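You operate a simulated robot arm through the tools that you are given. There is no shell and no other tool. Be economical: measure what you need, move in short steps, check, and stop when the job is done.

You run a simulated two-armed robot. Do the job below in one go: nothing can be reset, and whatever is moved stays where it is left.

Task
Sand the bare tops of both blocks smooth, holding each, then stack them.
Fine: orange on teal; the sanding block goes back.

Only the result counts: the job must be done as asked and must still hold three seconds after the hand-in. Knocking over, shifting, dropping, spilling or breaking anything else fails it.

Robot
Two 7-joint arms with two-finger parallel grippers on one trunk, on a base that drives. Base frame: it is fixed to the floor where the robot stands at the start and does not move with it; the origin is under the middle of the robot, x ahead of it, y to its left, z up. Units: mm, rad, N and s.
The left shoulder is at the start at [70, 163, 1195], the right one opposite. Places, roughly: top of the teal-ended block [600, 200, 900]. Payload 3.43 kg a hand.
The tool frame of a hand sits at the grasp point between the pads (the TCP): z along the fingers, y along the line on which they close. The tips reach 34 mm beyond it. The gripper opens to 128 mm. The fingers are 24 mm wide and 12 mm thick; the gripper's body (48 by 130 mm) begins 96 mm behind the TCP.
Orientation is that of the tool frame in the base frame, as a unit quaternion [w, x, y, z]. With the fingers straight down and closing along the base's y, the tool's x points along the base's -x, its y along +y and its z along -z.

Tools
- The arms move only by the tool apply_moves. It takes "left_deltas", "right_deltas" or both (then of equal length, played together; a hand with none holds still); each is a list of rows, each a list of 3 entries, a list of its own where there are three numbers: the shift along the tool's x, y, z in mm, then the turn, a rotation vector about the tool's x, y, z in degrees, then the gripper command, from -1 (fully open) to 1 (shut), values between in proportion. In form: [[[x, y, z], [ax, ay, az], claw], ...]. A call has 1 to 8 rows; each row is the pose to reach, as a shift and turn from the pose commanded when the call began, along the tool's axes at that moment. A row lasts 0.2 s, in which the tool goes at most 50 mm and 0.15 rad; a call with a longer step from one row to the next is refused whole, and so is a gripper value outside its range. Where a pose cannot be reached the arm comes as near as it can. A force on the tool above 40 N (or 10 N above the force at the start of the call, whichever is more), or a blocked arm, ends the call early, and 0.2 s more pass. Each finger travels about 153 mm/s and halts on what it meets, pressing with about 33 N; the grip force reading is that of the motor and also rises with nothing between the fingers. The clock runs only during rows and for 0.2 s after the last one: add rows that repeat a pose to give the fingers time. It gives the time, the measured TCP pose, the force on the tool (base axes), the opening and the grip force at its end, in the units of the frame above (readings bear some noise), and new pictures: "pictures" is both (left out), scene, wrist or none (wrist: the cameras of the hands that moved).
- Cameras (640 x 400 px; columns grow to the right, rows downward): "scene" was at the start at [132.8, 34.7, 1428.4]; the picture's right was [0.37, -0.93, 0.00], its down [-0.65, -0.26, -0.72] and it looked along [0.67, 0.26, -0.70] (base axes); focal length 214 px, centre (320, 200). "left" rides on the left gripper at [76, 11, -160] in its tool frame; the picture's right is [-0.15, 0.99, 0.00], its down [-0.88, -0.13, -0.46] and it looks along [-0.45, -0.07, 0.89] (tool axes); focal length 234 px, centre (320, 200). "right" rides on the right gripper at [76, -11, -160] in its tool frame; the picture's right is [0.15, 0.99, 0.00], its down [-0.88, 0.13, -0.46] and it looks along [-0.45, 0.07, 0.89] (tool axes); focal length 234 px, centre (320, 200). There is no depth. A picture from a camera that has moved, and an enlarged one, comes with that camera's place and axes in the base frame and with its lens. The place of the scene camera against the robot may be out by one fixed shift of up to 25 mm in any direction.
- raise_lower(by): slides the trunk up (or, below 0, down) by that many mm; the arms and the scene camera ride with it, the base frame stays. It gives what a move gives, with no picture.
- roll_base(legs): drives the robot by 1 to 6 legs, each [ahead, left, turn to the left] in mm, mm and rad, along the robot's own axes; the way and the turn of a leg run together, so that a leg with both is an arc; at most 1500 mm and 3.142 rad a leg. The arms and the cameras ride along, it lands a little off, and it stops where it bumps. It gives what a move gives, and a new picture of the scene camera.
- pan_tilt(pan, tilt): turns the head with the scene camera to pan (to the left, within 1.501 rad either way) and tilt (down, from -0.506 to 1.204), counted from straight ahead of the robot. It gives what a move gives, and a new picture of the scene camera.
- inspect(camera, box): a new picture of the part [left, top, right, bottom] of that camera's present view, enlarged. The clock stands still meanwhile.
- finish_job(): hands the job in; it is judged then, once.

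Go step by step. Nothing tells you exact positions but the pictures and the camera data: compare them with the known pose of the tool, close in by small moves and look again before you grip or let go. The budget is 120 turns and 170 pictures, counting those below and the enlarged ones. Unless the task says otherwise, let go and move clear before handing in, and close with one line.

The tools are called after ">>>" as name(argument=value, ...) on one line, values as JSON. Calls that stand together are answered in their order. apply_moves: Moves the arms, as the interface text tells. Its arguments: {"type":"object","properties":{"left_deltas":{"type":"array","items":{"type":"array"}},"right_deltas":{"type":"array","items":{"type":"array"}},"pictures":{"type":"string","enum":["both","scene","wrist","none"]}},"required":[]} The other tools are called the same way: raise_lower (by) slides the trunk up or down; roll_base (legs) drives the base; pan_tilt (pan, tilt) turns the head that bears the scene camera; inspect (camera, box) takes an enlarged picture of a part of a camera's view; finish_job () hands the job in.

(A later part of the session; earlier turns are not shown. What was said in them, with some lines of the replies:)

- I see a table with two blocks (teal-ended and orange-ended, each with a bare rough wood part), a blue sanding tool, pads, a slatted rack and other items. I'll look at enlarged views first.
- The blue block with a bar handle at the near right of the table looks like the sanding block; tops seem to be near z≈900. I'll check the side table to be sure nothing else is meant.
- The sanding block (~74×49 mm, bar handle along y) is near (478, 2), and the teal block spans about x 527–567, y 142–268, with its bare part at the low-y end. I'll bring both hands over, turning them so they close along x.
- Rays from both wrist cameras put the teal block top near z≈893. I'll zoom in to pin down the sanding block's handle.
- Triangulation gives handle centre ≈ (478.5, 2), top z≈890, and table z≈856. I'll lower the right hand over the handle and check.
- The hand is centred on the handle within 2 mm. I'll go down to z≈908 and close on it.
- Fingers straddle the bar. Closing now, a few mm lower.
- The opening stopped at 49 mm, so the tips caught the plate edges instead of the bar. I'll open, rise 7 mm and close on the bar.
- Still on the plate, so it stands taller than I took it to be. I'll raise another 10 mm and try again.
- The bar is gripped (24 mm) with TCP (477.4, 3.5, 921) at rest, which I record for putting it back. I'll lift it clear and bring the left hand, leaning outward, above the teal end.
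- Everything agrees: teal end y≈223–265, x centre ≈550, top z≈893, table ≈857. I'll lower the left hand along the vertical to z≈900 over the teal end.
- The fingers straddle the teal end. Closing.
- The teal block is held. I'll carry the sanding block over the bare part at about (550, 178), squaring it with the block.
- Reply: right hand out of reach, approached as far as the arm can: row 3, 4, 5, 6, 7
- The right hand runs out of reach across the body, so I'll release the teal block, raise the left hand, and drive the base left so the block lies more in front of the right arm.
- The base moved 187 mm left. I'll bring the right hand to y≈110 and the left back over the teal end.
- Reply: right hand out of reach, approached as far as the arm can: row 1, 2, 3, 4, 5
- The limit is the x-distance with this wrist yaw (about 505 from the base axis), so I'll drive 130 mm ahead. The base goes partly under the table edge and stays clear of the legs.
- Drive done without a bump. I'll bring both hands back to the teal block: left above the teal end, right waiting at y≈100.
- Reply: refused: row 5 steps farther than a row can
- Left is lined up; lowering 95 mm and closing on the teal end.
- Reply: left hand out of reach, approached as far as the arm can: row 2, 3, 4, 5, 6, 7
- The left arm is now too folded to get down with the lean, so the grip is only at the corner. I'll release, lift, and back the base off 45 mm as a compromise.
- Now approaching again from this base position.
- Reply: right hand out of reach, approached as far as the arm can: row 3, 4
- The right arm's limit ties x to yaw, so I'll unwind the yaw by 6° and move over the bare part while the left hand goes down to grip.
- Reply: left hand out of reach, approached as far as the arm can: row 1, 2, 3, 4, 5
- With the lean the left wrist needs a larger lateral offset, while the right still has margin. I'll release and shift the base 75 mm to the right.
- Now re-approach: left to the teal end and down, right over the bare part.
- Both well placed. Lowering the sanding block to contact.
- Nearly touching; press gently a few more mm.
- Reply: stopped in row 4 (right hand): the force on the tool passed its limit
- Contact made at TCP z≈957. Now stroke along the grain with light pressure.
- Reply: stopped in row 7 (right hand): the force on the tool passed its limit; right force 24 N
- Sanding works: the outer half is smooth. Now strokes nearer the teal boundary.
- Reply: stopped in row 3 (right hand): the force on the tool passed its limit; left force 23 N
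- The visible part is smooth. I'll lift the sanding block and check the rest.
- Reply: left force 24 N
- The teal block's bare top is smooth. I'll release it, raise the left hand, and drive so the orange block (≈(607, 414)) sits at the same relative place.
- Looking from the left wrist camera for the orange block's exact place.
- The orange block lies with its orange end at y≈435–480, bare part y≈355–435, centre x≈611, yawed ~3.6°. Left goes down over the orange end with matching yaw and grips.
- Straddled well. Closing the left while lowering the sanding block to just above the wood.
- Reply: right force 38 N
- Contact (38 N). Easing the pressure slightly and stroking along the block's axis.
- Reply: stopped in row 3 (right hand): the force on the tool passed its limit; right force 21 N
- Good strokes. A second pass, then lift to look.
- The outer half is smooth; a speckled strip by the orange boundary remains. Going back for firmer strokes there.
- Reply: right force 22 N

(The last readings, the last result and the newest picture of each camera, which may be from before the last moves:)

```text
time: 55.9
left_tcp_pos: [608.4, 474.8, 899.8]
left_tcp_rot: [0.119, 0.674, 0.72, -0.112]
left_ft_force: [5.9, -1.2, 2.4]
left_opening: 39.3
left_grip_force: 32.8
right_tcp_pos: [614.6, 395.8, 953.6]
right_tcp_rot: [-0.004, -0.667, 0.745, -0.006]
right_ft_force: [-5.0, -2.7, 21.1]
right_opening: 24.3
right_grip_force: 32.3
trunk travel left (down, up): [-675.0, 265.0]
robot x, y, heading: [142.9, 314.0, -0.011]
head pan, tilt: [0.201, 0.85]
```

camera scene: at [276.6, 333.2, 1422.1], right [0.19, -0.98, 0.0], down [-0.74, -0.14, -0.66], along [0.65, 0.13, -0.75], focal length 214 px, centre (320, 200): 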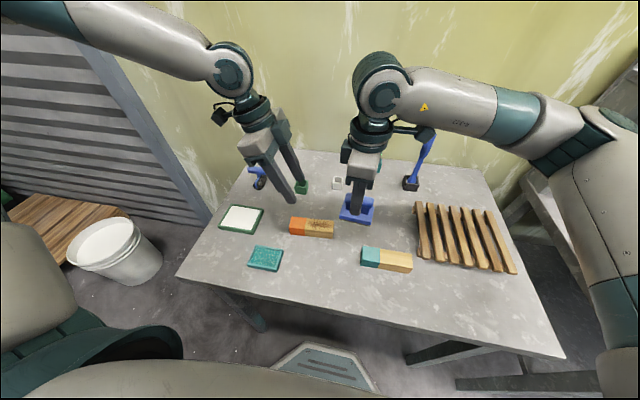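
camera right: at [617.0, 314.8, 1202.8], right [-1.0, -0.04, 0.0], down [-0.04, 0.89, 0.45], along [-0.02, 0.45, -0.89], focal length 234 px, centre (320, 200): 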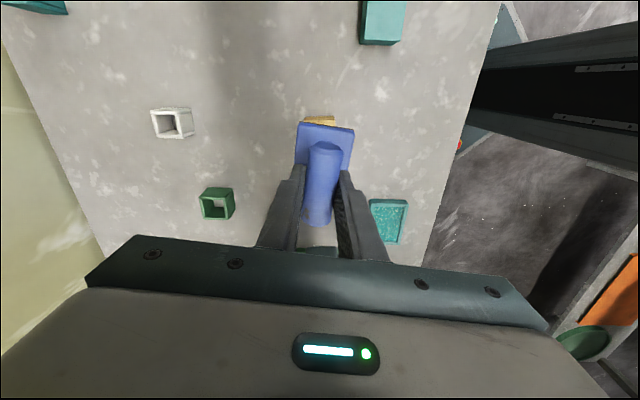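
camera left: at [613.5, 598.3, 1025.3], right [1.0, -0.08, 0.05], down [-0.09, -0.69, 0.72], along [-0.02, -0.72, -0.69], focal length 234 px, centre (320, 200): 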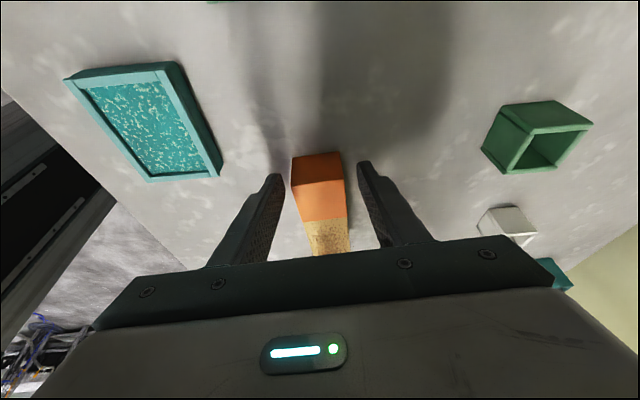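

>>> apply_moves(right_deltas=[[[10, -1.6, 0], [0, 0, 0], 1], [[20, -3.3, 0], [0, 0, 0], 1], [[10, -1.6, 0], [0, 0, 0], 1], [[0, 0, 0], [0, 0, 0], 1], [[-8, 1.3, 0], [0, 0, 0], 1], [[-15, 2.5, 0], [0, 0, 0], 1], [[-5, 1, 0], [0, 0, 0], 1], [[5, -1, 0], [0, 0, 0], 1]], pictures="none")

>>> apply_moves(right_deltas=[[[-10, 1.6, 0.7], [0, 0, 0], 1], [[-20, 3.3, 0.7], [0, 0, 0], 1], [[-10, 1.6, 0.7], [0, 0, 0], 1], [[5, 0, 0.7], [0, 0, 0], 1], [[20, -3, 0.5], [0, 0, 0], 1], [[40, -6, 0], [0, 0, 0], 1], [[50, -8, -25], [0, 0, 0], 1], [[80, -12, -60], [0, 0, 0], 1]], pictures="none")

>>> inspect(camera="scene", box=[260, 180, 360, 242])

```text
time: 56.8
left_tcp_pos: [609.0, 475.1, 899.8]
left_tcp_rot: [0.119, 0.675, 0.719, -0.112]
left_ft_force: [-0.5, 1.5, 9.9]
left_opening: 39.1
left_grip_force: 33.1
right_tcp_pos: [615.4, 379.5, 954.5]
right_tcp_rot: [-0.006, -0.666, 0.746, -0.01]
right_ft_force: [-2.3, -5.0, 10.8]
right_opening: 23.8
right_grip_force: 33.3
trunk travel left (down, up): [-675.0, 265.0]
robot x, y, heading: [141.7, 314.0, -0.009]
head pan, tilt: [0.201, 0.85]
stopped in row 4 (right hand): the force on the tool passed its limit (the readings are from after the stop); the commanded pose is now the measured one
```

```text
time: 58.6
left_tcp_pos: [608.5, 475.1, 900.2]
left_tcp_rot: [0.118, 0.675, 0.72, -0.111]
left_ft_force: [-2.7, -0.7, 17.6]
left_opening: 39.3
left_grip_force: 32.8
right_tcp_pos: [618.1, 298.7, 1014.1]
right_tcp_rot: [-0.006, -0.667, 0.745, -0.009]
right_ft_force: [-0.1, 0.7, -0.3]
right_opening: 24.2
right_grip_force: 33.4
trunk travel left (down, up): [-675.0, 265.0]
robot x, y, heading: [143.3, 314.5, -0.011]
head pan, tilt: [0.201, 0.85]
```

```text
6.40 times, centred on (310, 211) of scene
camera zoom: at [274.6, 331.4, 1422.3], right [0.19, -0.98, 0.0], down [-0.74, -0.14, -0.66], along [0.65, 0.13, -0.75], focal length 1373 px, centre (384, 130)
```

zoom: 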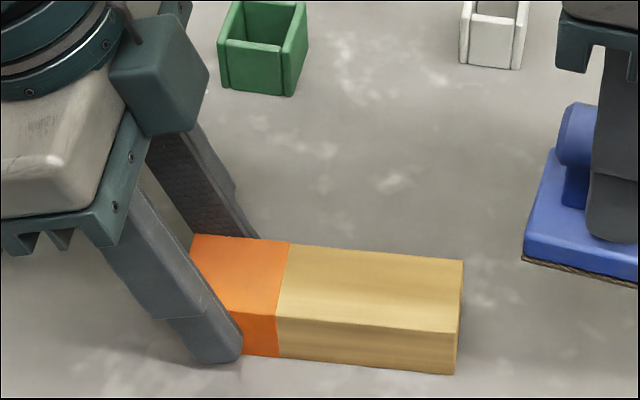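

Both tops are now smooth. I'll release the orange block, lift the left hand, and carry the sanding block back towards its place.

>>> apply_moves(left_deltas=[[[0, 0, 0], [0, 0, 0], 0.3], [[0, 0, 0], [0, 0, 0], 0], [[-10, 0, -28], [0, 0, 0], 0], [[-26, 0, -70], [0, 0, 0], 0], [[-41, 0, -112], [0, 0, 0], 0], [[-55, 0, -150], [0, 0, 0], 0], [[-55, 0, -150], [0, 0, 0], 0], [[-55, 0, -150], [0, 0, 0], 0]], right_deltas=[[[38, 13, -10], [0, 0, -1], 1], [[77, 27, -26], [0, 0, -2], 1], [[116, 40, -26], [0, 0, -2.8], 1], [[154, 54, -26], [0, 0, -2.8], 1], [[193, 67, -26], [0, 0, -2.8], 1], [[232, 81, -26], [0, 0, -2.8], 1], [[270, 94, -26], [0, 0, -2.8], 1], [[309, 108, -26], [0, 0, -2.8], 1]], pictures="both")

```text
time: 60.4
left_tcp_pos: [610.2, 471.6, 1057.6]
left_tcp_rot: [0.118, 0.675, 0.72, -0.112]
left_ft_force: [0.5, 0.0, 0.5]
left_opening: 64.1
left_grip_force: 0.1
right_tcp_pos: [508.0, 55.7, 1054.2]
right_tcp_rot: [-0.008, -0.681, 0.733, -0.008]
right_ft_force: [-0.8, -0.3, -1.3]
right_opening: 24.1
right_grip_force: 32.5
right hand out of reach, approached as far as the arm can: row 7, 8
trunk travel left (down, up): [-675.0, 265.0]
robot x, y, heading: [139.0, 313.0, -0.008]
head pan, tilt: [0.201, 0.85]
camera scene: at [277.2, 333.9, 1422.1], right [0.19, -0.98, 0.0], down [-0.74, -0.14, -0.66], along [0.65, 0.13, -0.75], focal length 214 px, centre (320, 200)
camera right: at [513.3, -17.6, 1214.2], right [-1.0, -0.07, 0.0], down [-0.06, 0.9, 0.44], along [-0.03, 0.43, -0.9], focal length 234 px, centre (320, 200)
camera left: at [613.3, 594.7, 1184.0], right [1.0, -0.08, 0.04], down [-0.08, -0.69, 0.72], along [-0.02, -0.72, -0.7], focal length 234 px, centre (320, 200)
```

scene: 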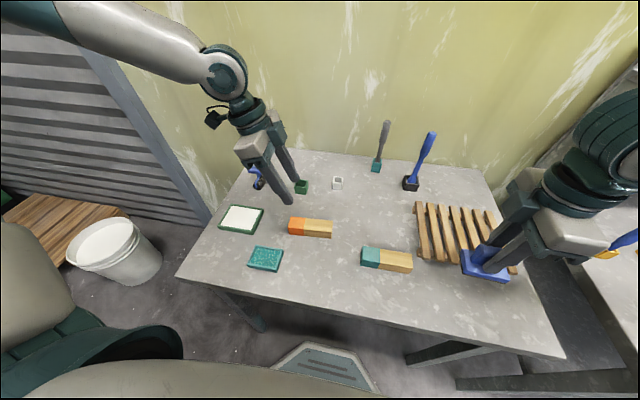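
right: 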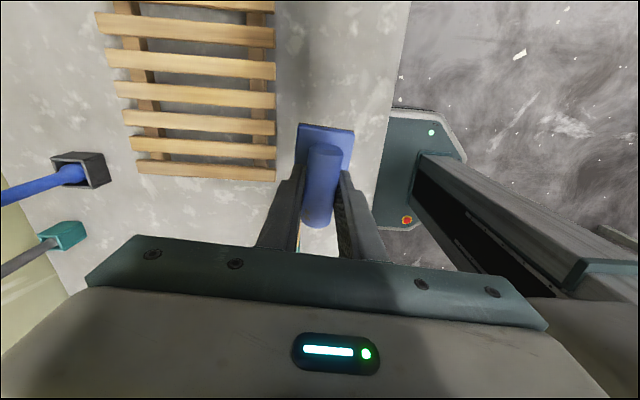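
left: 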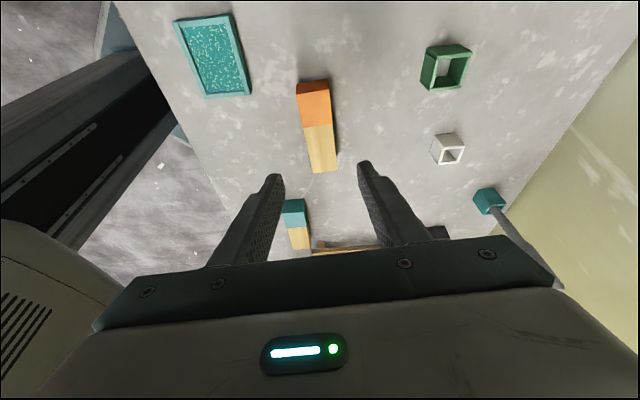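

The right arm is too folded there, so I'll drive back and right to suit both the return and the stacking.

>>> roll_base(legs=[[-105, -215, 0]])

```text
time: 62.2
left_tcp_pos: [504.0, 250.2, 1057.7]
left_tcp_rot: [0.118, 0.676, 0.719, -0.113]
left_ft_force: [0.6, 0.6, -0.5]
left_opening: 64.1
left_grip_force: 0.0
right_tcp_pos: [402.0, -166.8, 1052.6]
right_tcp_rot: [-0.008, -0.681, 0.732, -0.007]
right_ft_force: [-0.1, 0.5, -1.6]
right_opening: 24.1
right_grip_force: 32.5
trunk travel left (down, up): [-675.0, 265.0]
robot x, y, heading: [35.9, 89.1, -0.01]
head pan, tilt: [0.201, 0.85]
camera scene: at [171.0, 112.1, 1422.1], right [0.19, -0.98, 0.0], down [-0.74, -0.14, -0.66], along [0.65, 0.13, -0.75], focal length 214 px, centre (320, 200)
```

scene: 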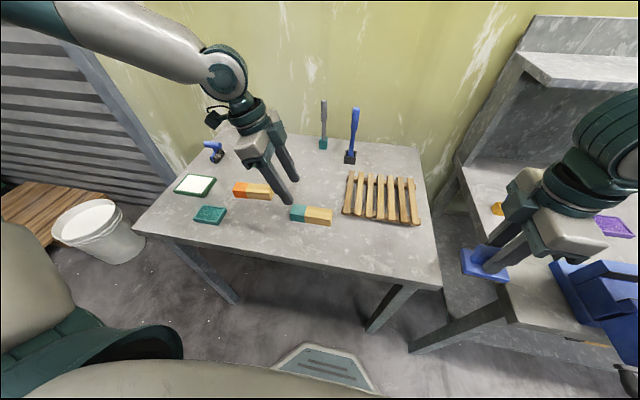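

Now carry the sanding block over its original spot at z≈990, correcting the small tilt.

>>> apply_moves(right_deltas=[[[-40, -14, 10], [0, -0.6, -0.3], 1], [[-80, -29, 20], [0, -1.2, -0.65], 1], [[-120, -43, 30], [0, -1.2, -0.65], 1], [[-155, -57, 45], [0, -1.2, -0.65], 1], [[-175, -63, 62], [0, -1.2, -0.65], 1], [[-175, -63, 62], [0, -1.2, -0.65], 1]], pictures="wrist")

>>> inspect(camera="scene", box=[300, 180, 460, 280])

```text
time: 63.6
left_tcp_pos: [503.8, 249.9, 1058.3]
left_tcp_rot: [0.118, 0.675, 0.719, -0.113]
left_ft_force: [0.0, 0.1, -0.3]
left_opening: 64.4
left_grip_force: 0.1
right_tcp_pos: [481.6, 0.5, 990.4]
right_tcp_rot: [0.0, -0.684, 0.729, 0.0]
right_ft_force: [0.2, 0.5, -0.9]
right_opening: 24.2
right_grip_force: 33.0
trunk travel left (down, up): [-675.0, 265.0]
robot x, y, heading: [38.0, 92.8, -0.01]
head pan, tilt: [0.201, 0.85]
camera right: at [485.8, -76.0, 1149.0], right [-1.0, -0.08, 0.0], down [-0.08, 0.89, 0.45], along [-0.04, 0.45, -0.89], focal length 234 px, centre (320, 200)
```

right: 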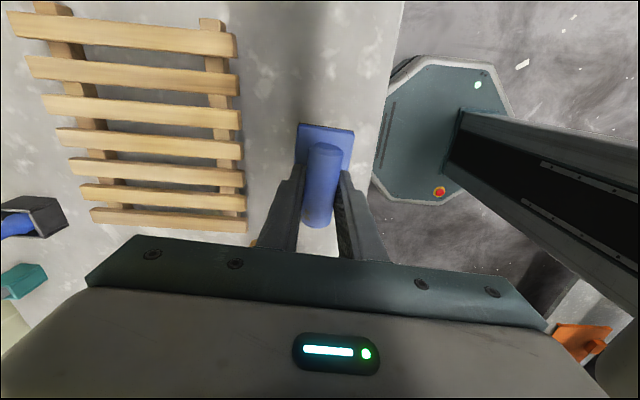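

```text
4.00 times, centred on (380, 230) of scene
camera zoom: at [170.8, 111.8, 1422.1], right [0.19, -0.98, 0.0], down [-0.74, -0.14, -0.66], along [0.65, 0.13, -0.75], focal length 858 px, centre (80, 80)
```

zoom: 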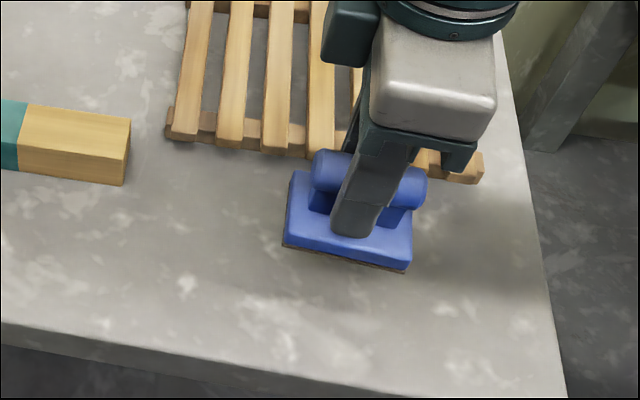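

Within ~4 mm; I'll correct and lower it to just above the table, then gently to contact.

>>> apply_moves(right_deltas=[[[-2.8, 3, 25], [0, 0, 0], 1], [[-2.8, 3, 50], [0, 0, 0], 1], [[-2.8, 3, 62], [0, 0, 0], 1], [[-2.8, 3, 66], [0, 0, 0], 1], [[-2.8, 3, 68], [0, 0, 0], 1]], pictures="wrist")

>>> inspect(camera="scene", box=[320, 200, 420, 262])

```text
time: 64.8
left_tcp_pos: [503.9, 249.4, 1058.9]
left_tcp_rot: [0.118, 0.675, 0.719, -0.113]
left_ft_force: [-0.3, -0.1, -0.2]
left_opening: 63.9
left_grip_force: 0.0
right_tcp_pos: [477.9, 4.7, 920.1]
right_tcp_rot: [0.0, -0.685, 0.729, 0.0]
right_ft_force: [-0.1, 0.9, -0.6]
right_opening: 24.2
right_grip_force: 33.1
trunk travel left (down, up): [-675.0, 265.0]
robot x, y, heading: [34.4, 92.5, -0.011]
head pan, tilt: [0.201, 0.85]
camera right: at [482.8, -71.0, 1079.1], right [-1.0, -0.08, 0.0], down [-0.08, 0.89, 0.45], along [-0.04, 0.45, -0.89], focal length 234 px, centre (320, 200)
```

right: 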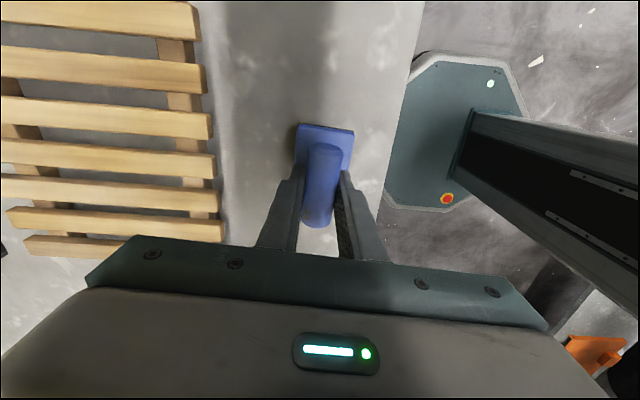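

```text
6.40 times, centred on (370, 231) of scene
camera zoom: at [171.0, 111.8, 1422.1], right [0.19, -0.98, 0.0], down [-0.74, -0.14, -0.66], along [0.65, 0.13, -0.75], focal length 1373 px, centre (0, 2)
```

zoom: 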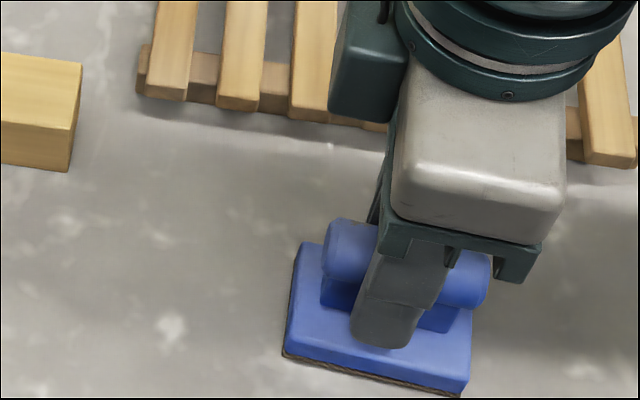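

The view matches the pickup view, and no contact yet. A few more mm in small steps.

>>> apply_moves(right_deltas=[[[0, 0, 1], [0, 0, 0], 1], [[0, 0, 2], [0, 0, 0], 1], [[0, 0, 2.5], [0, 0, 0], 1], [[0, 0, 2.5], [0, 0, 0], 1]], pictures="none")

```text
time: 65.8
left_tcp_pos: [503.0, 249.7, 1058.5]
left_tcp_rot: [0.119, 0.675, 0.72, -0.113]
left_ft_force: [0.4, 0.7, 0.1]
left_opening: 63.8
left_grip_force: 0.1
right_tcp_pos: [477.4, 6.3, 919.4]
right_tcp_rot: [0.001, -0.685, 0.729, -0.001]
right_ft_force: [4.7, -0.4, 17.2]
right_opening: 24.3
right_grip_force: 33.0
trunk travel left (down, up): [-675.0, 265.0]
robot x, y, heading: [38.0, 90.2, -0.007]
head pan, tilt: [0.201, 0.85]
```

It rests on the table (17 N). Releasing and lifting away.

>>> apply_moves(right_deltas=[[[0, 0, -1], [0, 0, 0], 1], [[0, 0, -1], [0, 0, 0], 0.4], [[0, 0, -1], [0, 0, 0], 0], [[0, 0, -2], [0, 0, 0], 0], [[0, 0, -30], [0, 0, 0], 0], [[0, 0, -75], [0, 0, 0], 0], [[0, 0, -120], [0, 0, 0], 0]], pictures="wrist")

>>> inspect(camera="scene", box=[300, 180, 460, 280])

>>> inspect(camera="left", box=[0, 0, 640, 400])

```text
time: 67.4
left_tcp_pos: [503.2, 249.7, 1056.9]
left_tcp_rot: [0.118, 0.675, 0.72, -0.113]
left_ft_force: [-0.1, -0.2, 0.2]
left_opening: 64.1
left_grip_force: 0.1
right_tcp_pos: [474.3, 4.0, 1040.0]
right_tcp_rot: [-0.001, -0.685, 0.729, 0.0]
right_ft_force: [0.2, -0.4, -0.1]
right_opening: 63.9
right_grip_force: 0.0
trunk travel left (down, up): [-675.0, 265.0]
robot x, y, heading: [36.0, 95.5, -0.011]
head pan, tilt: [0.201, 0.85]
camera right: at [479.4, -72.1, 1198.6], right [-1.0, -0.08, 0.0], down [-0.08, 0.89, 0.45], along [-0.04, 0.45, -0.89], focal length 234 px, centre (320, 200)
```

right: 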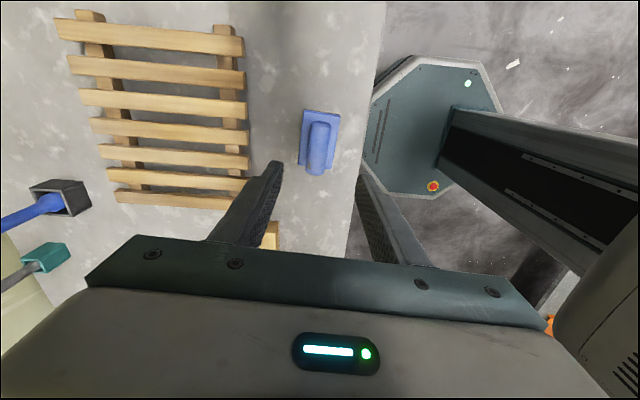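

```text
4.00 times, centred on (380, 230) of scene
camera zoom: at [170.4, 112.3, 1422.1], right [0.19, -0.98, 0.0], down [-0.74, -0.14, -0.66], along [0.65, 0.13, -0.75], focal length 858 px, centre (80, 80)
```

zoom: 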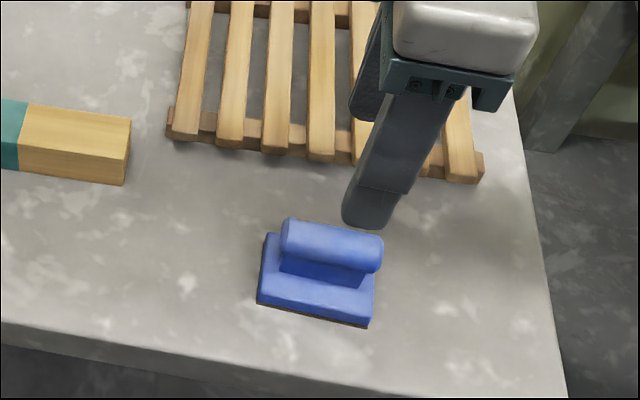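

```text
1.00 times, centred on (320, 200) of left
camera zoom: at [506.6, 373.1, 1184.1], right [1.0, -0.08, 0.04], down [-0.08, -0.69, 0.72], along [-0.02, -0.72, -0.7], focal length 234 px, centre (320, 200)
```

zoom: 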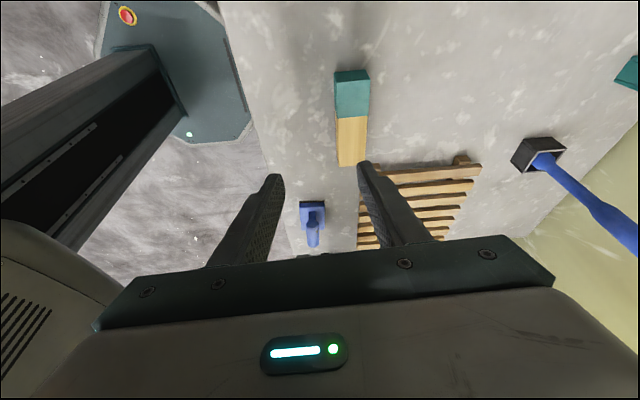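

The sanding block is back where it stood. Now I'll park the right hand aside and bring the left hand, straightened to vertical, above the orange block.

>>> apply_moves(right_deltas=[[[20, 5, -10], [0, 0, 0], 0], [[45, 10, -20], [0, 0, 0], 0], [[70, 15, -30], [0, 0, 0], 0], [[95, 20, -40], [0, 0, 0], 0], [[120, 25, -50], [0, 0, 0], 0], [[145, 30, -60], [0, 0, 0], 0]], left_deltas=[[[27, 20, -9], [0, 3.2, 0], 0], [[54, 39, -19], [0, 6.3, 0], 0], [[82, 59, -28], [0, 9.4, 0], 0], [[109, 79, -37], [0, 12.6, 0], 0], [[136, 98, -47], [0, 15.7, 0], 0], [[163, 118, -56], [0, 18.8, 0], 0]], pictures="both")

```text
time: 68.8
left_tcp_pos: [611.4, 430.8, 1057.3]
left_tcp_rot: [-0.002, 0.684, 0.73, -0.001]
left_ft_force: [0.9, 0.1, -0.4]
left_opening: 64.1
left_grip_force: 0.1
right_tcp_pos: [432.9, -136.9, 1098.3]
right_tcp_rot: [0.001, -0.684, 0.73, -0.002]
right_ft_force: [0.3, 0.2, 0.1]
right_opening: 64.2
right_grip_force: 0.0
right hand out of reach, approached as far as the arm can: row 6
trunk travel left (down, up): [-675.0, 265.0]
robot x, y, heading: [41.3, 90.1, -0.011]
head pan, tilt: [0.201, 0.85]
camera scene: at [170.6, 111.4, 1422.1], right [0.19, -0.98, 0.0], down [-0.74, -0.14, -0.66], along [0.65, 0.13, -0.75], focal length 214 px, centre (320, 200)
camera right: at [437.7, -213.0, 1258.1], right [-1.0, -0.08, 0.0], down [-0.07, 0.89, 0.45], along [-0.04, 0.45, -0.89], focal length 234 px, centre (320, 200)
camera left: at [618.1, 506.1, 1216.7], right [1.0, -0.08, 0.0], down [-0.07, -0.89, 0.45], along [-0.04, -0.45, -0.89], focal length 234 px, centre (320, 200)
```

scene: 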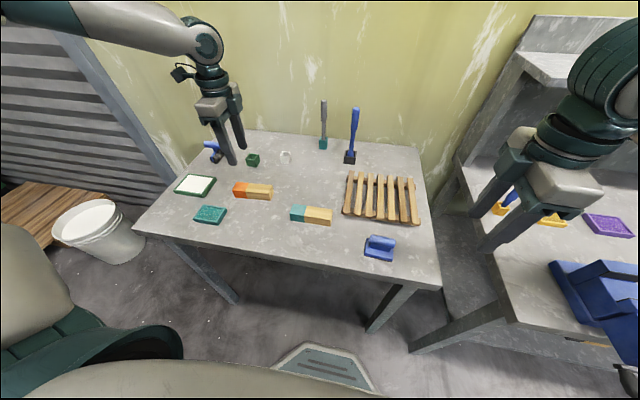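
right: 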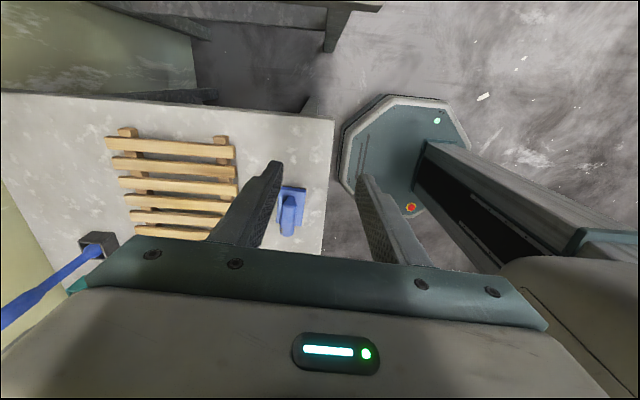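
left: 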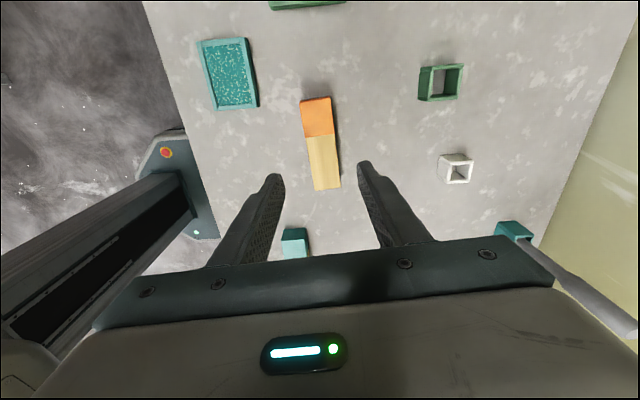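

>>> inspect(camera="left", box=[240, 80, 400, 180])

>>> inspect(camera="left", box=[240, 120, 400, 220])

```text
4.00 times, centred on (320, 130) of left
camera zoom: at [618.1, 506.1, 1216.7], right [1.0, -0.08, 0.0], down [-0.07, -0.89, 0.45], along [-0.04, -0.45, -0.89], focal length 937 px, centre (320, 480)
```

zoom: 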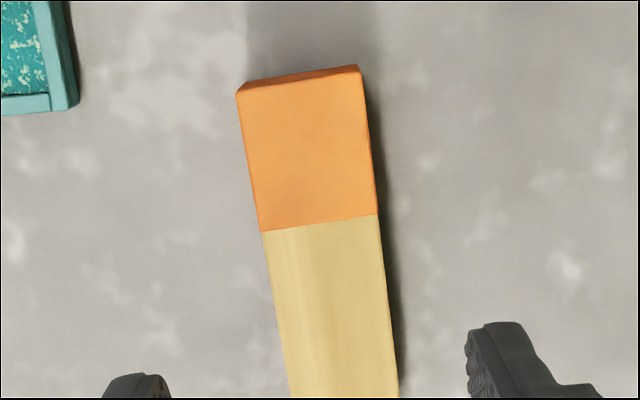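

```text
4.00 times, centred on (320, 170) of left
camera zoom: at [618.1, 506.1, 1216.7], right [1.0, -0.08, 0.0], down [-0.07, -0.89, 0.45], along [-0.04, -0.45, -0.89], focal length 937 px, centre (320, 320)
```

zoom: 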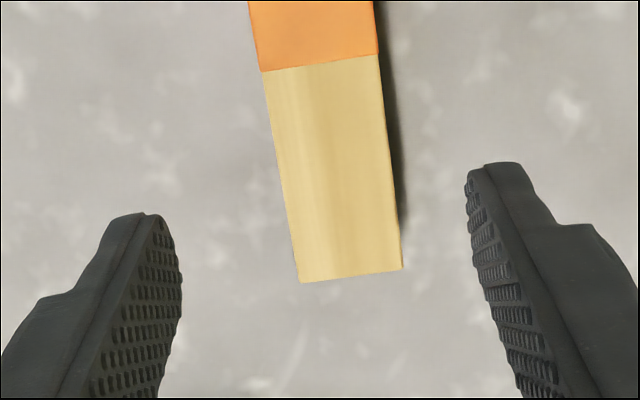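

The orange block centre is (612.4, 422.4) with ~3.9° yaw, matching the gripper. Lowering to z≈902 and gripping at its middle.

>>> apply_moves(left_deltas=[[[-8.5, 0.5, 40], [0, 0, 0], 0], [[-8.5, 0.5, 85], [0, 0, 0], 0], [[-8.5, 0.5, 125], [0, 0, 0], 0], [[-8.5, 0.5, 145], [0, 0, 0], 0], [[-8.5, 0.5, 155], [0, 0, 0], 0]], pictures="wrist")

>>> inspect(camera="scene", box=[170, 130, 330, 230])

```text
time: 70.0
left_tcp_pos: [611.2, 422.3, 902.0]
left_tcp_rot: [-0.002, 0.685, 0.729, -0.001]
left_ft_force: [-0.3, 0.7, 0.7]
left_opening: 64.2
left_grip_force: 0.0
right_tcp_pos: [433.8, -136.1, 1099.4]
right_tcp_rot: [0.0, -0.684, 0.73, -0.002]
right_ft_force: [-0.1, -0.6, -0.3]
right_opening: 64.1
right_grip_force: 0.0
trunk travel left (down, up): [-675.0, 265.0]
robot x, y, heading: [39.5, 94.4, -0.01]
head pan, tilt: [0.201, 0.85]
camera left: at [617.4, 497.0, 1062.0], right [1.0, -0.08, 0.0], down [-0.07, -0.89, 0.46], along [-0.04, -0.45, -0.89], focal length 234 px, centre (320, 200)
```

left: 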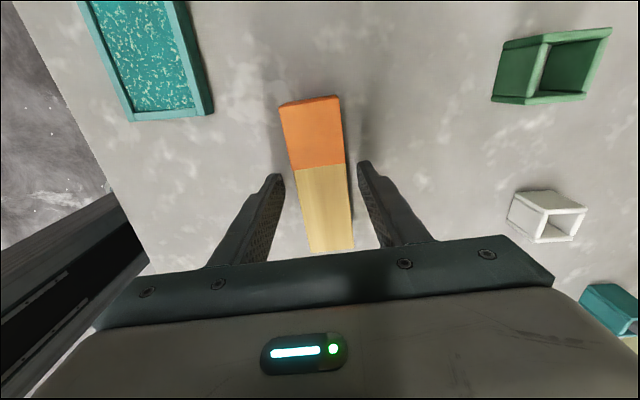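

```text
4.00 times, centred on (250, 180) of scene
camera zoom: at [171.0, 112.0, 1422.1], right [0.19, -0.98, 0.0], down [-0.74, -0.14, -0.66], along [0.65, 0.13, -0.75], focal length 858 px, centre (600, 280)
```

zoom: 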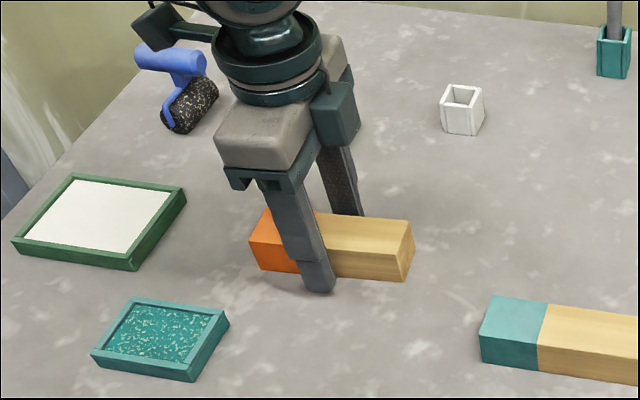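

Centred. Grip and lift.

>>> apply_moves(left_deltas=[[[0, 0, 0], [0, 0, 0], 0.3], [[0, 0, 0], [0, 0, 0], 0.7], [[0, 0, 0], [0, 0, 0], 1], [[0, 0, 0], [0, 0, 0], 1], [[0, 0, -15], [0, 0, 0], 1], [[0, 0, -50], [0, 0, 0], 1], [[0, 0, -90], [0, 0, 0], 1], [[0, 0, -110], [0, 0, 0], 1]], pictures="wrist")

>>> inspect(camera="scene", box=[200, 130, 360, 230])

```text
time: 71.8
left_tcp_pos: [612.6, 421.1, 1013.5]
left_tcp_rot: [-0.001, 0.684, 0.729, -0.001]
left_ft_force: [-0.8, -0.6, -1.3]
left_opening: 39.3
left_grip_force: 33.2
right_tcp_pos: [434.0, -136.1, 1098.5]
right_tcp_rot: [0.0, -0.684, 0.73, -0.002]
right_ft_force: [-0.8, -0.5, -0.2]
right_opening: 63.9
right_grip_force: 0.1
trunk travel left (down, up): [-675.0, 265.0]
robot x, y, heading: [36.0, 92.6, -0.008]
head pan, tilt: [0.201, 0.85]
camera left: at [618.2, 497.1, 1173.3], right [1.0, -0.08, 0.0], down [-0.07, -0.89, 0.46], along [-0.04, -0.45, -0.89], focal length 234 px, centre (320, 200)
```

left: 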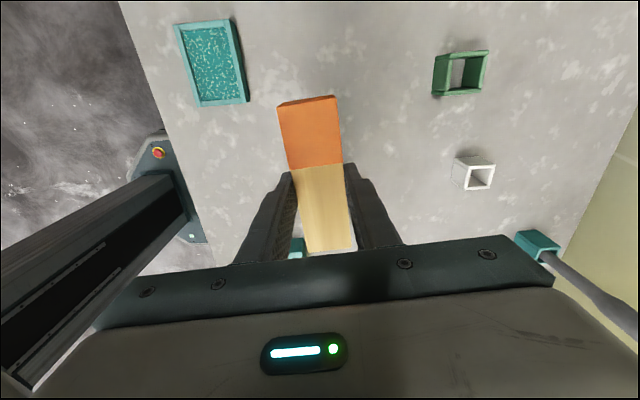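

```text
4.00 times, centred on (280, 180) of scene
camera zoom: at [170.7, 111.7, 1422.1], right [0.19, -0.98, 0.0], down [-0.74, -0.14, -0.66], along [0.65, 0.13, -0.75], focal length 858 px, centre (480, 280)
```

zoom: 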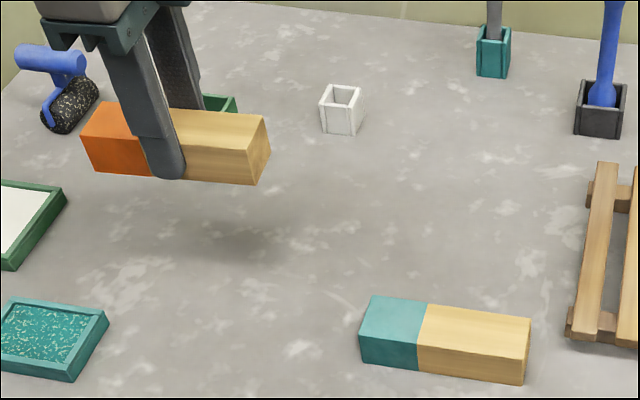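

The orange block is held level. To see the teal block's current place, I'll carry it past to (455, 170) so the left camera views teal beside the load.

>>> apply_moves(left_deltas=[[[-34, -24, 0], [0, 0, 0], 1], [[-69, -49, 0], [0, 0, 0], 1], [[-103, -74, 0], [0, 0, 0], 1], [[-137, -99, 0], [0, 0, 0], 1], [[-172, -123, 0], [0, 0, 0], 1], [[-206, -148, 0], [0, 0, 0], 1], [[-240, -173, 0], [0, 0, 0], 1], [[-240, -173, 0], [0, 0, 0], 1]], pictures="wrist")

```text
time: 73.6
left_tcp_pos: [453.4, 209.0, 1021.1]
left_tcp_rot: [0.0, 0.683, 0.73, -0.002]
left_ft_force: [-0.3, 0.3, -1.5]
left_opening: 39.3
left_grip_force: 33.4
left hand out of reach, approached as far as the arm can: row 6, 7, 8
right_tcp_pos: [434.0, -137.0, 1098.8]
right_tcp_rot: [0.0, -0.683, 0.73, 0.0]
right_ft_force: [-0.6, -0.2, 0.1]
right_opening: 64.0
right_grip_force: 0.1
trunk travel left (down, up): [-675.0, 265.0]
robot x, y, heading: [35.6, 94.7, -0.007]
head pan, tilt: [0.201, 0.85]
camera left: at [460.0, 284.7, 1180.0], right [1.0, -0.08, 0.0], down [-0.07, -0.89, 0.46], along [-0.04, -0.46, -0.89], focal length 234 px, centre (320, 200)
```

left: 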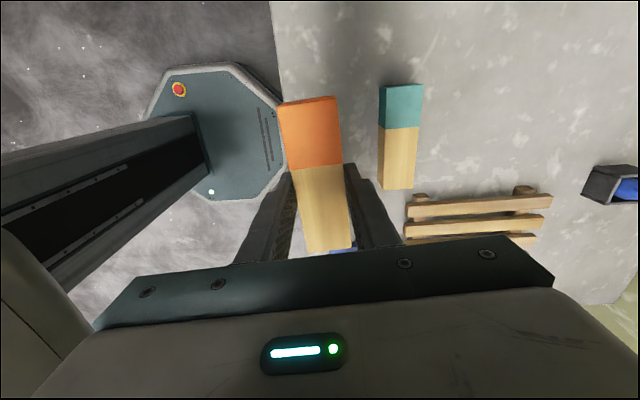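

Teal is in clear view; zooming.

>>> inspect(camera="left", box=[320, 70, 480, 170])

>>> inspect(camera="left", box=[260, 80, 460, 205])

```text
4.00 times, centred on (400, 120) of left
camera zoom: at [460.0, 284.7, 1180.0], right [1.0, -0.08, 0.0], down [-0.07, -0.89, 0.46], along [-0.04, -0.46, -0.89], focal length 937 px, centre (0, 520)
```

zoom: 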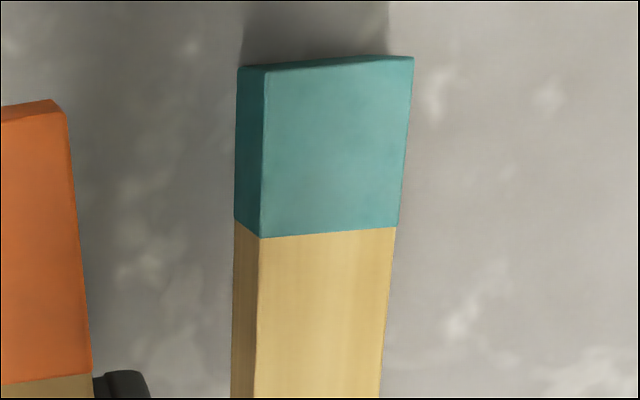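

```text
3.20 times, centred on (360, 142) of left
camera zoom: at [460.0, 284.7, 1180.0], right [1.0, -0.08, 0.0], down [-0.07, -0.89, 0.46], along [-0.04, -0.46, -0.89], focal length 749 px, centre (192, 384)
```

zoom: 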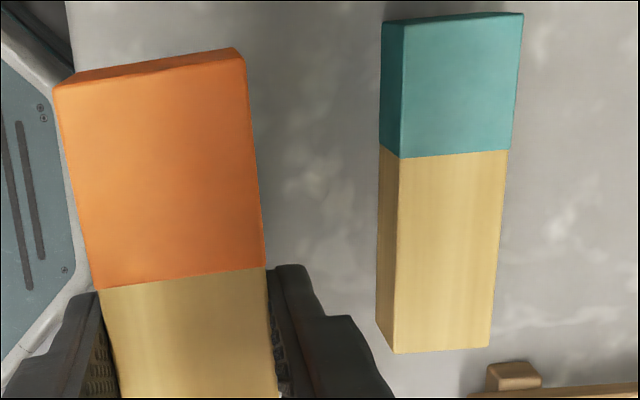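

Teal centre ≈ (552, 208.5), yaw ≈1.2°, top ≈893; the held block's centre is at the TCP. Moving over teal with the yaw matched.

>>> apply_moves(left_deltas=[[[-2, 30, 0], [0, 0, 1], 1], [[-4, 60, 0], [0, 0, 2], 1], [[-7, 98, 0], [0, 0, 2.7], 1], [[-7, 98, 0], [0, 0, 2.7], 1], [[-7, 98, 30], [0, 0, 2.7], 1], [[-7, 98, 50], [0, 0, 2.7], 1], [[-7, 98, 50], [0, 0, 2.7], 1]], pictures="wrist")

>>> inspect(camera="scene", box=[240, 150, 400, 250])

```text
time: 75.2
left_tcp_pos: [543.9, 232.7, 980.7]
left_tcp_rot: [0.0, 0.701, 0.713, 0.0]
left_ft_force: [-0.5, -0.3, -1.1]
left_opening: 39.2
left_grip_force: 32.6
left hand out of reach, approached as far as the arm can: row 2, 3, 4, 5, 6, 7
right_tcp_pos: [432.7, -135.1, 1099.1]
right_tcp_rot: [0.0, -0.684, 0.73, 0.0]
right_ft_force: [-0.1, -0.4, 1.5]
right_opening: 64.0
right_grip_force: 0.1
trunk travel left (down, up): [-675.0, 265.0]
robot x, y, heading: [40.3, 91.7, -0.007]
head pan, tilt: [0.201, 0.85]
camera left: at [554.2, 307.8, 1139.8], right [0.99, -0.13, 0.0], down [-0.11, -0.88, 0.46], along [-0.06, -0.45, -0.89], focal length 234 px, centre (320, 200)
```

left: 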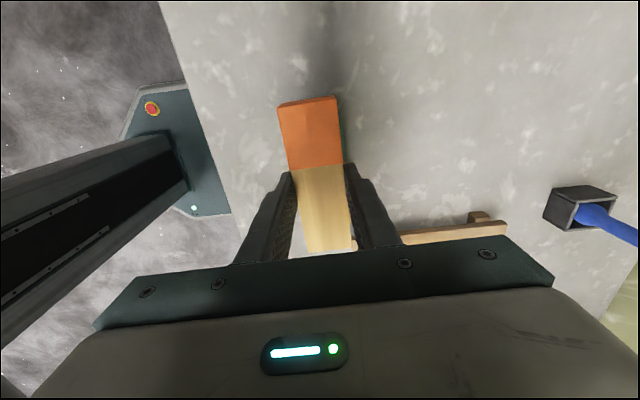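

```text
4.00 times, centred on (320, 200) of scene
camera zoom: at [170.8, 111.6, 1422.1], right [0.19, -0.98, 0.0], down [-0.74, -0.14, -0.66], along [0.65, 0.13, -0.75], focal length 858 px, centre (320, 200)
```

zoom: 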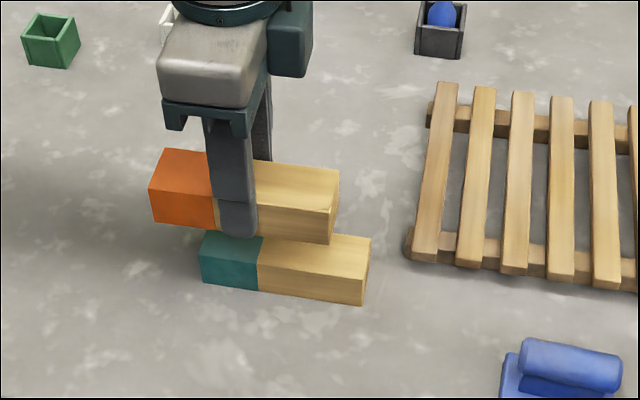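

The left reach runs out ~25 mm short, so I'll drive slightly ahead and right, with the load still well above everything.

>>> apply_moves(left_deltas=[[[0, 0, -20], [0, 0, 0], 1], [[0, 0, -40], [0, 0, 0], 1]], pictures="none")

>>> roll_base(legs=[[35, -50, 0]])

```text
time: 75.8
left_tcp_pos: [545.7, 232.9, 1019.5]
left_tcp_rot: [-0.002, 0.701, 0.713, -0.001]
left_ft_force: [0.1, 0.4, -0.6]
left_opening: 39.1
left_grip_force: 32.8
right_tcp_pos: [432.8, -136.1, 1097.6]
right_tcp_rot: [0.0, -0.683, 0.731, -0.002]
right_ft_force: [0.2, 0.2, 0.2]
right_opening: 64.0
right_grip_force: 0.1
trunk travel left (down, up): [-675.0, 265.0]
robot x, y, heading: [37.7, 93.0, -0.015]
head pan, tilt: [0.201, 0.85]
```

```text
time: 76.7
left_tcp_pos: [579.7, 184.8, 1019.3]
left_tcp_rot: [-0.001, 0.7, 0.714, -0.002]
left_ft_force: [-0.4, -0.2, -1.2]
left_opening: 39.2
left_grip_force: 33.0
right_tcp_pos: [467.0, -186.3, 1100.0]
right_tcp_rot: [-0.001, -0.684, 0.73, -0.002]
right_ft_force: [-0.9, 0.6, -0.5]
right_opening: 63.8
right_grip_force: 0.0
trunk travel left (down, up): [-675.0, 265.0]
robot x, y, heading: [73.6, 46.0, -0.004]
head pan, tilt: [0.201, 0.85]
camera scene: at [204.4, 62.4, 1422.2], right [0.19, -0.98, 0.0], down [-0.74, -0.14, -0.66], along [0.65, 0.13, -0.75], focal length 214 px, centre (320, 200)
```

scene: 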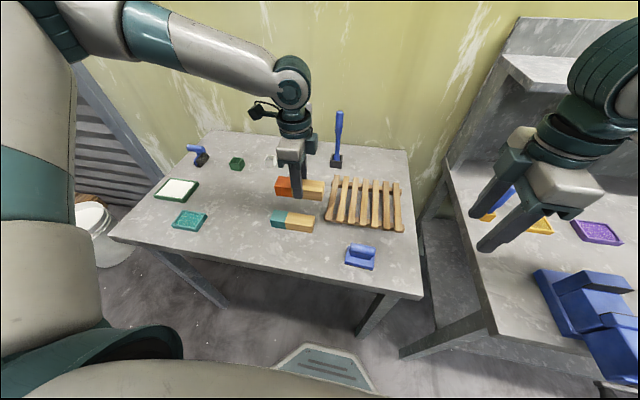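

Yaw is already 1.15°. Moving over the teal centre and down to z≈962.

>>> apply_moves(left_deltas=[[[12, -14, 0], [0, 0, 0], 1], [[24, -27, 0], [0, 0, 0], 1], [[24, -27, 30], [0, 0, 0], 1], [[24, -27, 57], [0, 0, 0], 1], [[24, -27, 57], [0, 0, 0], 1]], pictures="wrist")

>>> inspect(camera="scene", box=[240, 170, 340, 232])

>>> inspect(camera="left", box=[240, 70, 400, 170])

```text
time: 77.9
left_tcp_pos: [551.6, 207.8, 962.1]
left_tcp_rot: [-0.002, 0.701, 0.713, -0.001]
left_ft_force: [-0.2, -0.1, -0.7]
left_opening: 39.3
left_grip_force: 33.3
right_tcp_pos: [466.7, -187.6, 1098.4]
right_tcp_rot: [0.0, -0.684, 0.729, -0.001]
right_ft_force: [-0.2, -0.4, -0.5]
right_opening: 64.3
right_grip_force: 0.1
trunk travel left (down, up): [-675.0, 265.0]
robot x, y, heading: [73.9, 38.3, -0.008]
head pan, tilt: [0.201, 0.85]
camera left: at [562.3, 284.0, 1122.0], right [0.99, -0.13, 0.0], down [-0.11, -0.88, 0.46], along [-0.06, -0.45, -0.89], focal length 234 px, centre (320, 200)
```

left: 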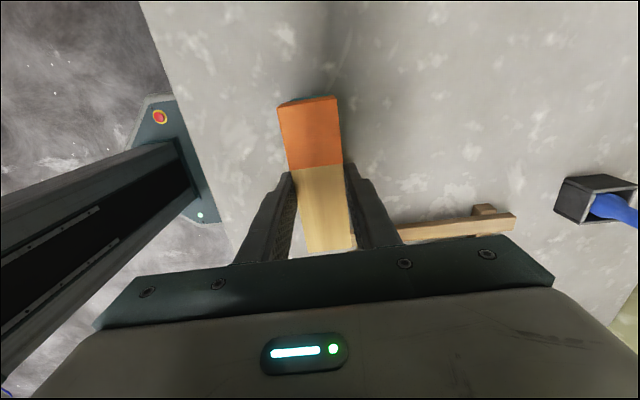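

```text
6.40 times, centred on (290, 201) of scene
camera zoom: at [204.5, 60.5, 1422.2], right [0.19, -0.98, 0.0], down [-0.74, -0.14, -0.66], along [0.65, 0.13, -0.75], focal length 1373 px, centre (512, 194)
```

zoom: 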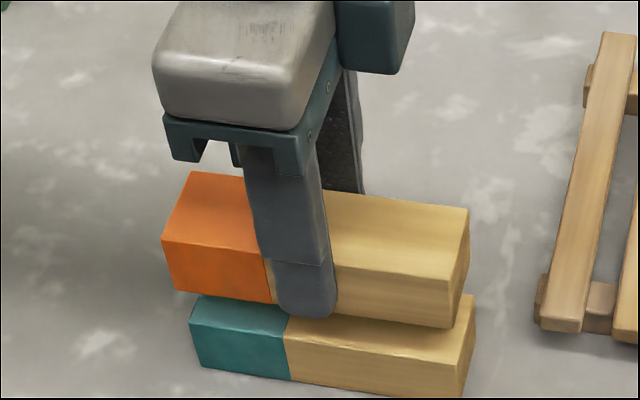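

```text
4.00 times, centred on (320, 120) of left
camera zoom: at [562.3, 284.0, 1122.0], right [0.99, -0.13, 0.0], down [-0.11, -0.88, 0.46], along [-0.06, -0.45, -0.89], focal length 937 px, centre (320, 520)
```

zoom: 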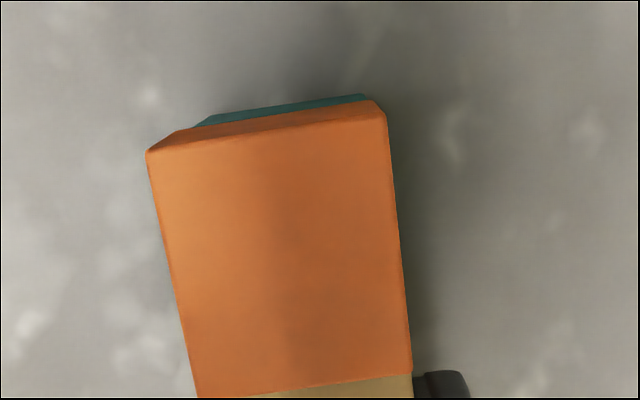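

Alignment looks right. Lowering onto teal.

>>> apply_moves(left_deltas=[[[0, 0, 8], [0, 0, 0], 1], [[0, 0, 15], [0, 0, 0], 1], [[0, 0, 19], [0, 0, 0], 1], [[0, 0, 20.5], [0, 0, 0], 1], [[0, 0, 20.5], [0, 0, 0], 1]], pictures="none")

>>> inspect(camera="scene", box=[240, 170, 340, 232])

```text
time: 79.1
left_tcp_pos: [553.2, 205.7, 941.8]
left_tcp_rot: [-0.001, 0.701, 0.713, -0.001]
left_ft_force: [-0.2, 1.3, -1.3]
left_opening: 39.1
left_grip_force: 33.5
right_tcp_pos: [467.6, -188.5, 1100.1]
right_tcp_rot: [0.0, -0.683, 0.73, -0.001]
right_ft_force: [-0.9, -0.7, 0.1]
right_opening: 63.9
right_grip_force: 0.0
trunk travel left (down, up): [-675.0, 265.0]
robot x, y, heading: [66.4, 42.7, -0.007]
head pan, tilt: [0.201, 0.85]
```

```text
6.40 times, centred on (290, 201) of scene
camera zoom: at [204.9, 61.2, 1422.1], right [0.19, -0.98, 0.0], down [-0.74, -0.14, -0.66], along [0.65, 0.13, -0.75], focal length 1373 px, centre (512, 194)
```

zoom: 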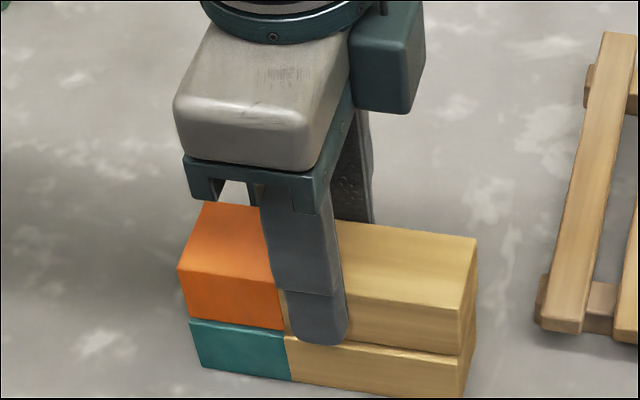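

Only a couple of mm remain, with about 3 mm offset along y. I'll correct that and set it down.

>>> apply_moves(left_deltas=[[[-2.5, 0, 0], [0, 0, 0], 1], [[-2.5, 0, 1.5], [0, 0, 0], 1], [[-2.5, 0, 3], [0, 0, 0], 1], [[-2.5, 0, 4], [0, 0, 0], 1], [[-2.5, 0, 4], [0, 0, 0], 1]], pictures="none")

>>> inspect(camera="scene", box=[240, 170, 340, 232])

```text
time: 80.3
left_tcp_pos: [552.0, 205.1, 939.0]
left_tcp_rot: [0.0, 0.701, 0.713, -0.001]
left_ft_force: [1.6, 2.2, 7.0]
left_opening: 39.0
left_grip_force: 32.9
right_tcp_pos: [466.3, -185.0, 1098.5]
right_tcp_rot: [0.0, -0.683, 0.73, -0.001]
right_ft_force: [0.1, 0.6, 0.5]
right_opening: 63.9
right_grip_force: 0.1
trunk travel left (down, up): [-675.0, 265.0]
robot x, y, heading: [70.7, 45.0, -0.011]
head pan, tilt: [0.201, 0.85]
```

```text
6.40 times, centred on (290, 201) of scene
camera zoom: at [204.3, 61.4, 1422.3], right [0.19, -0.98, 0.0], down [-0.74, -0.14, -0.66], along [0.65, 0.13, -0.75], focal length 1373 px, centre (512, 194)
```

zoom: 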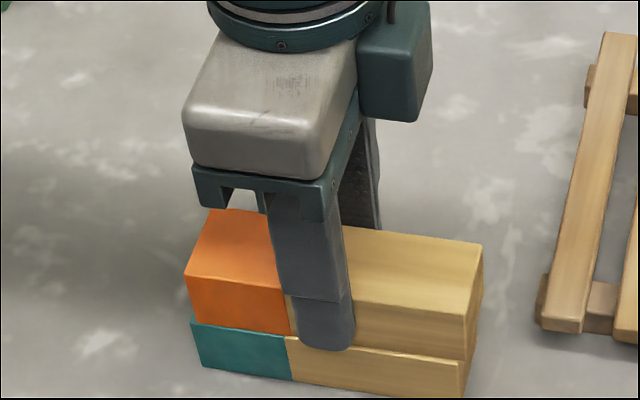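

Seated with light contact and well aligned. Pressing 1 mm more, then releasing and rising straight up.

>>> apply_moves(left_deltas=[[[0, 0, 1], [0, 0, 0], 1], [[0, 0, 1], [0, 0, 0], 0.3], [[0, 0, 1], [0, 0, 0], 0.1], [[0, 0, 0], [0, 0, 0], 0], [[0, 0, -30], [0, 0, 0], 0], [[0, 0, -75], [0, 0, 0], 0], [[0, 0, -120], [0, 0, 0], 0]], pictures="wrist")

>>> inspect(camera="scene", box=[240, 170, 340, 232])

>>> inspect(camera="scene", box=[90, 110, 450, 335])

```text
time: 81.9
left_tcp_pos: [553.5, 203.5, 1061.2]
left_tcp_rot: [-0.002, 0.701, 0.713, 0.0]
left_ft_force: [0.0, 0.2, 0.6]
left_opening: 64.1
left_grip_force: 0.1
right_tcp_pos: [466.9, -187.2, 1099.3]
right_tcp_rot: [0.001, -0.684, 0.73, -0.002]
right_ft_force: [0.1, 0.8, -0.3]
right_opening: 63.9
right_grip_force: 0.0
trunk travel left (down, up): [-675.0, 265.0]
robot x, y, heading: [67.3, 41.2, -0.011]
head pan, tilt: [0.201, 0.85]
camera left: at [563.8, 278.5, 1220.7], right [0.99, -0.13, 0.0], down [-0.11, -0.88, 0.45], along [-0.06, -0.45, -0.89], focal length 234 px, centre (320, 200)
```

left: 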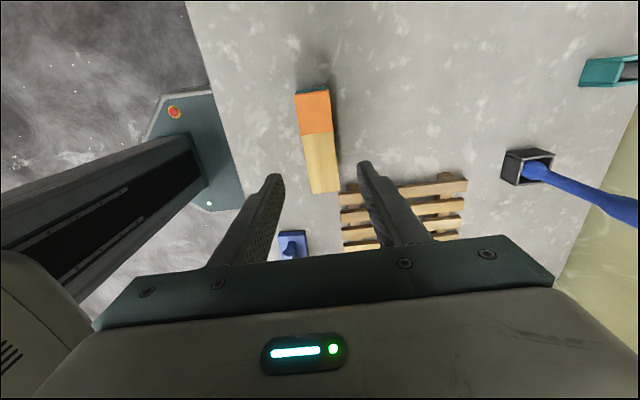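

```text
6.40 times, centred on (290, 201) of scene
camera zoom: at [203.7, 60.8, 1422.2], right [0.19, -0.98, 0.0], down [-0.74, -0.14, -0.66], along [0.65, 0.13, -0.75], focal length 1373 px, centre (512, 194)
```

zoom: 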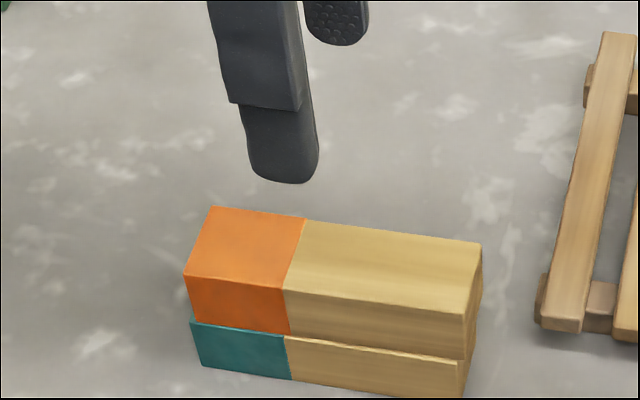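

```text
1.78 times, centred on (270, 222) of scene
camera zoom: at [203.7, 60.8, 1422.2], right [0.19, -0.98, 0.0], down [-0.74, -0.14, -0.66], along [0.65, 0.13, -0.75], focal length 381 px, centre (409, 160)
```

zoom: 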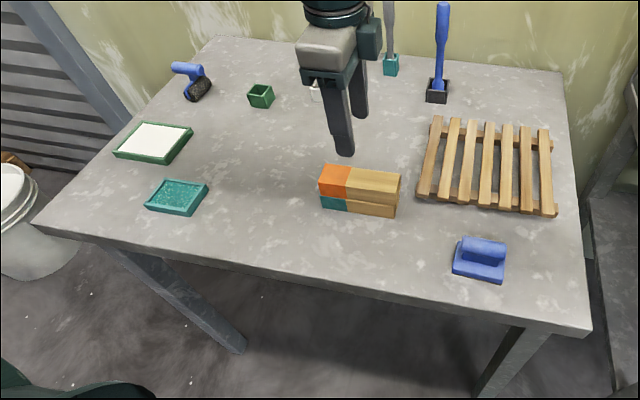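

The orange block sits squarely on the teal one, both tops are smooth, the sanding block is back in its place and both hands are clear. Handing in.

>>> finish_job()

```text
The job is handed in.
```

I sanded both bare tops smooth while holding each block, put the sanding block back within about 5 mm of where it started, stacked orange on teal, and moved both hands clear before handing in.
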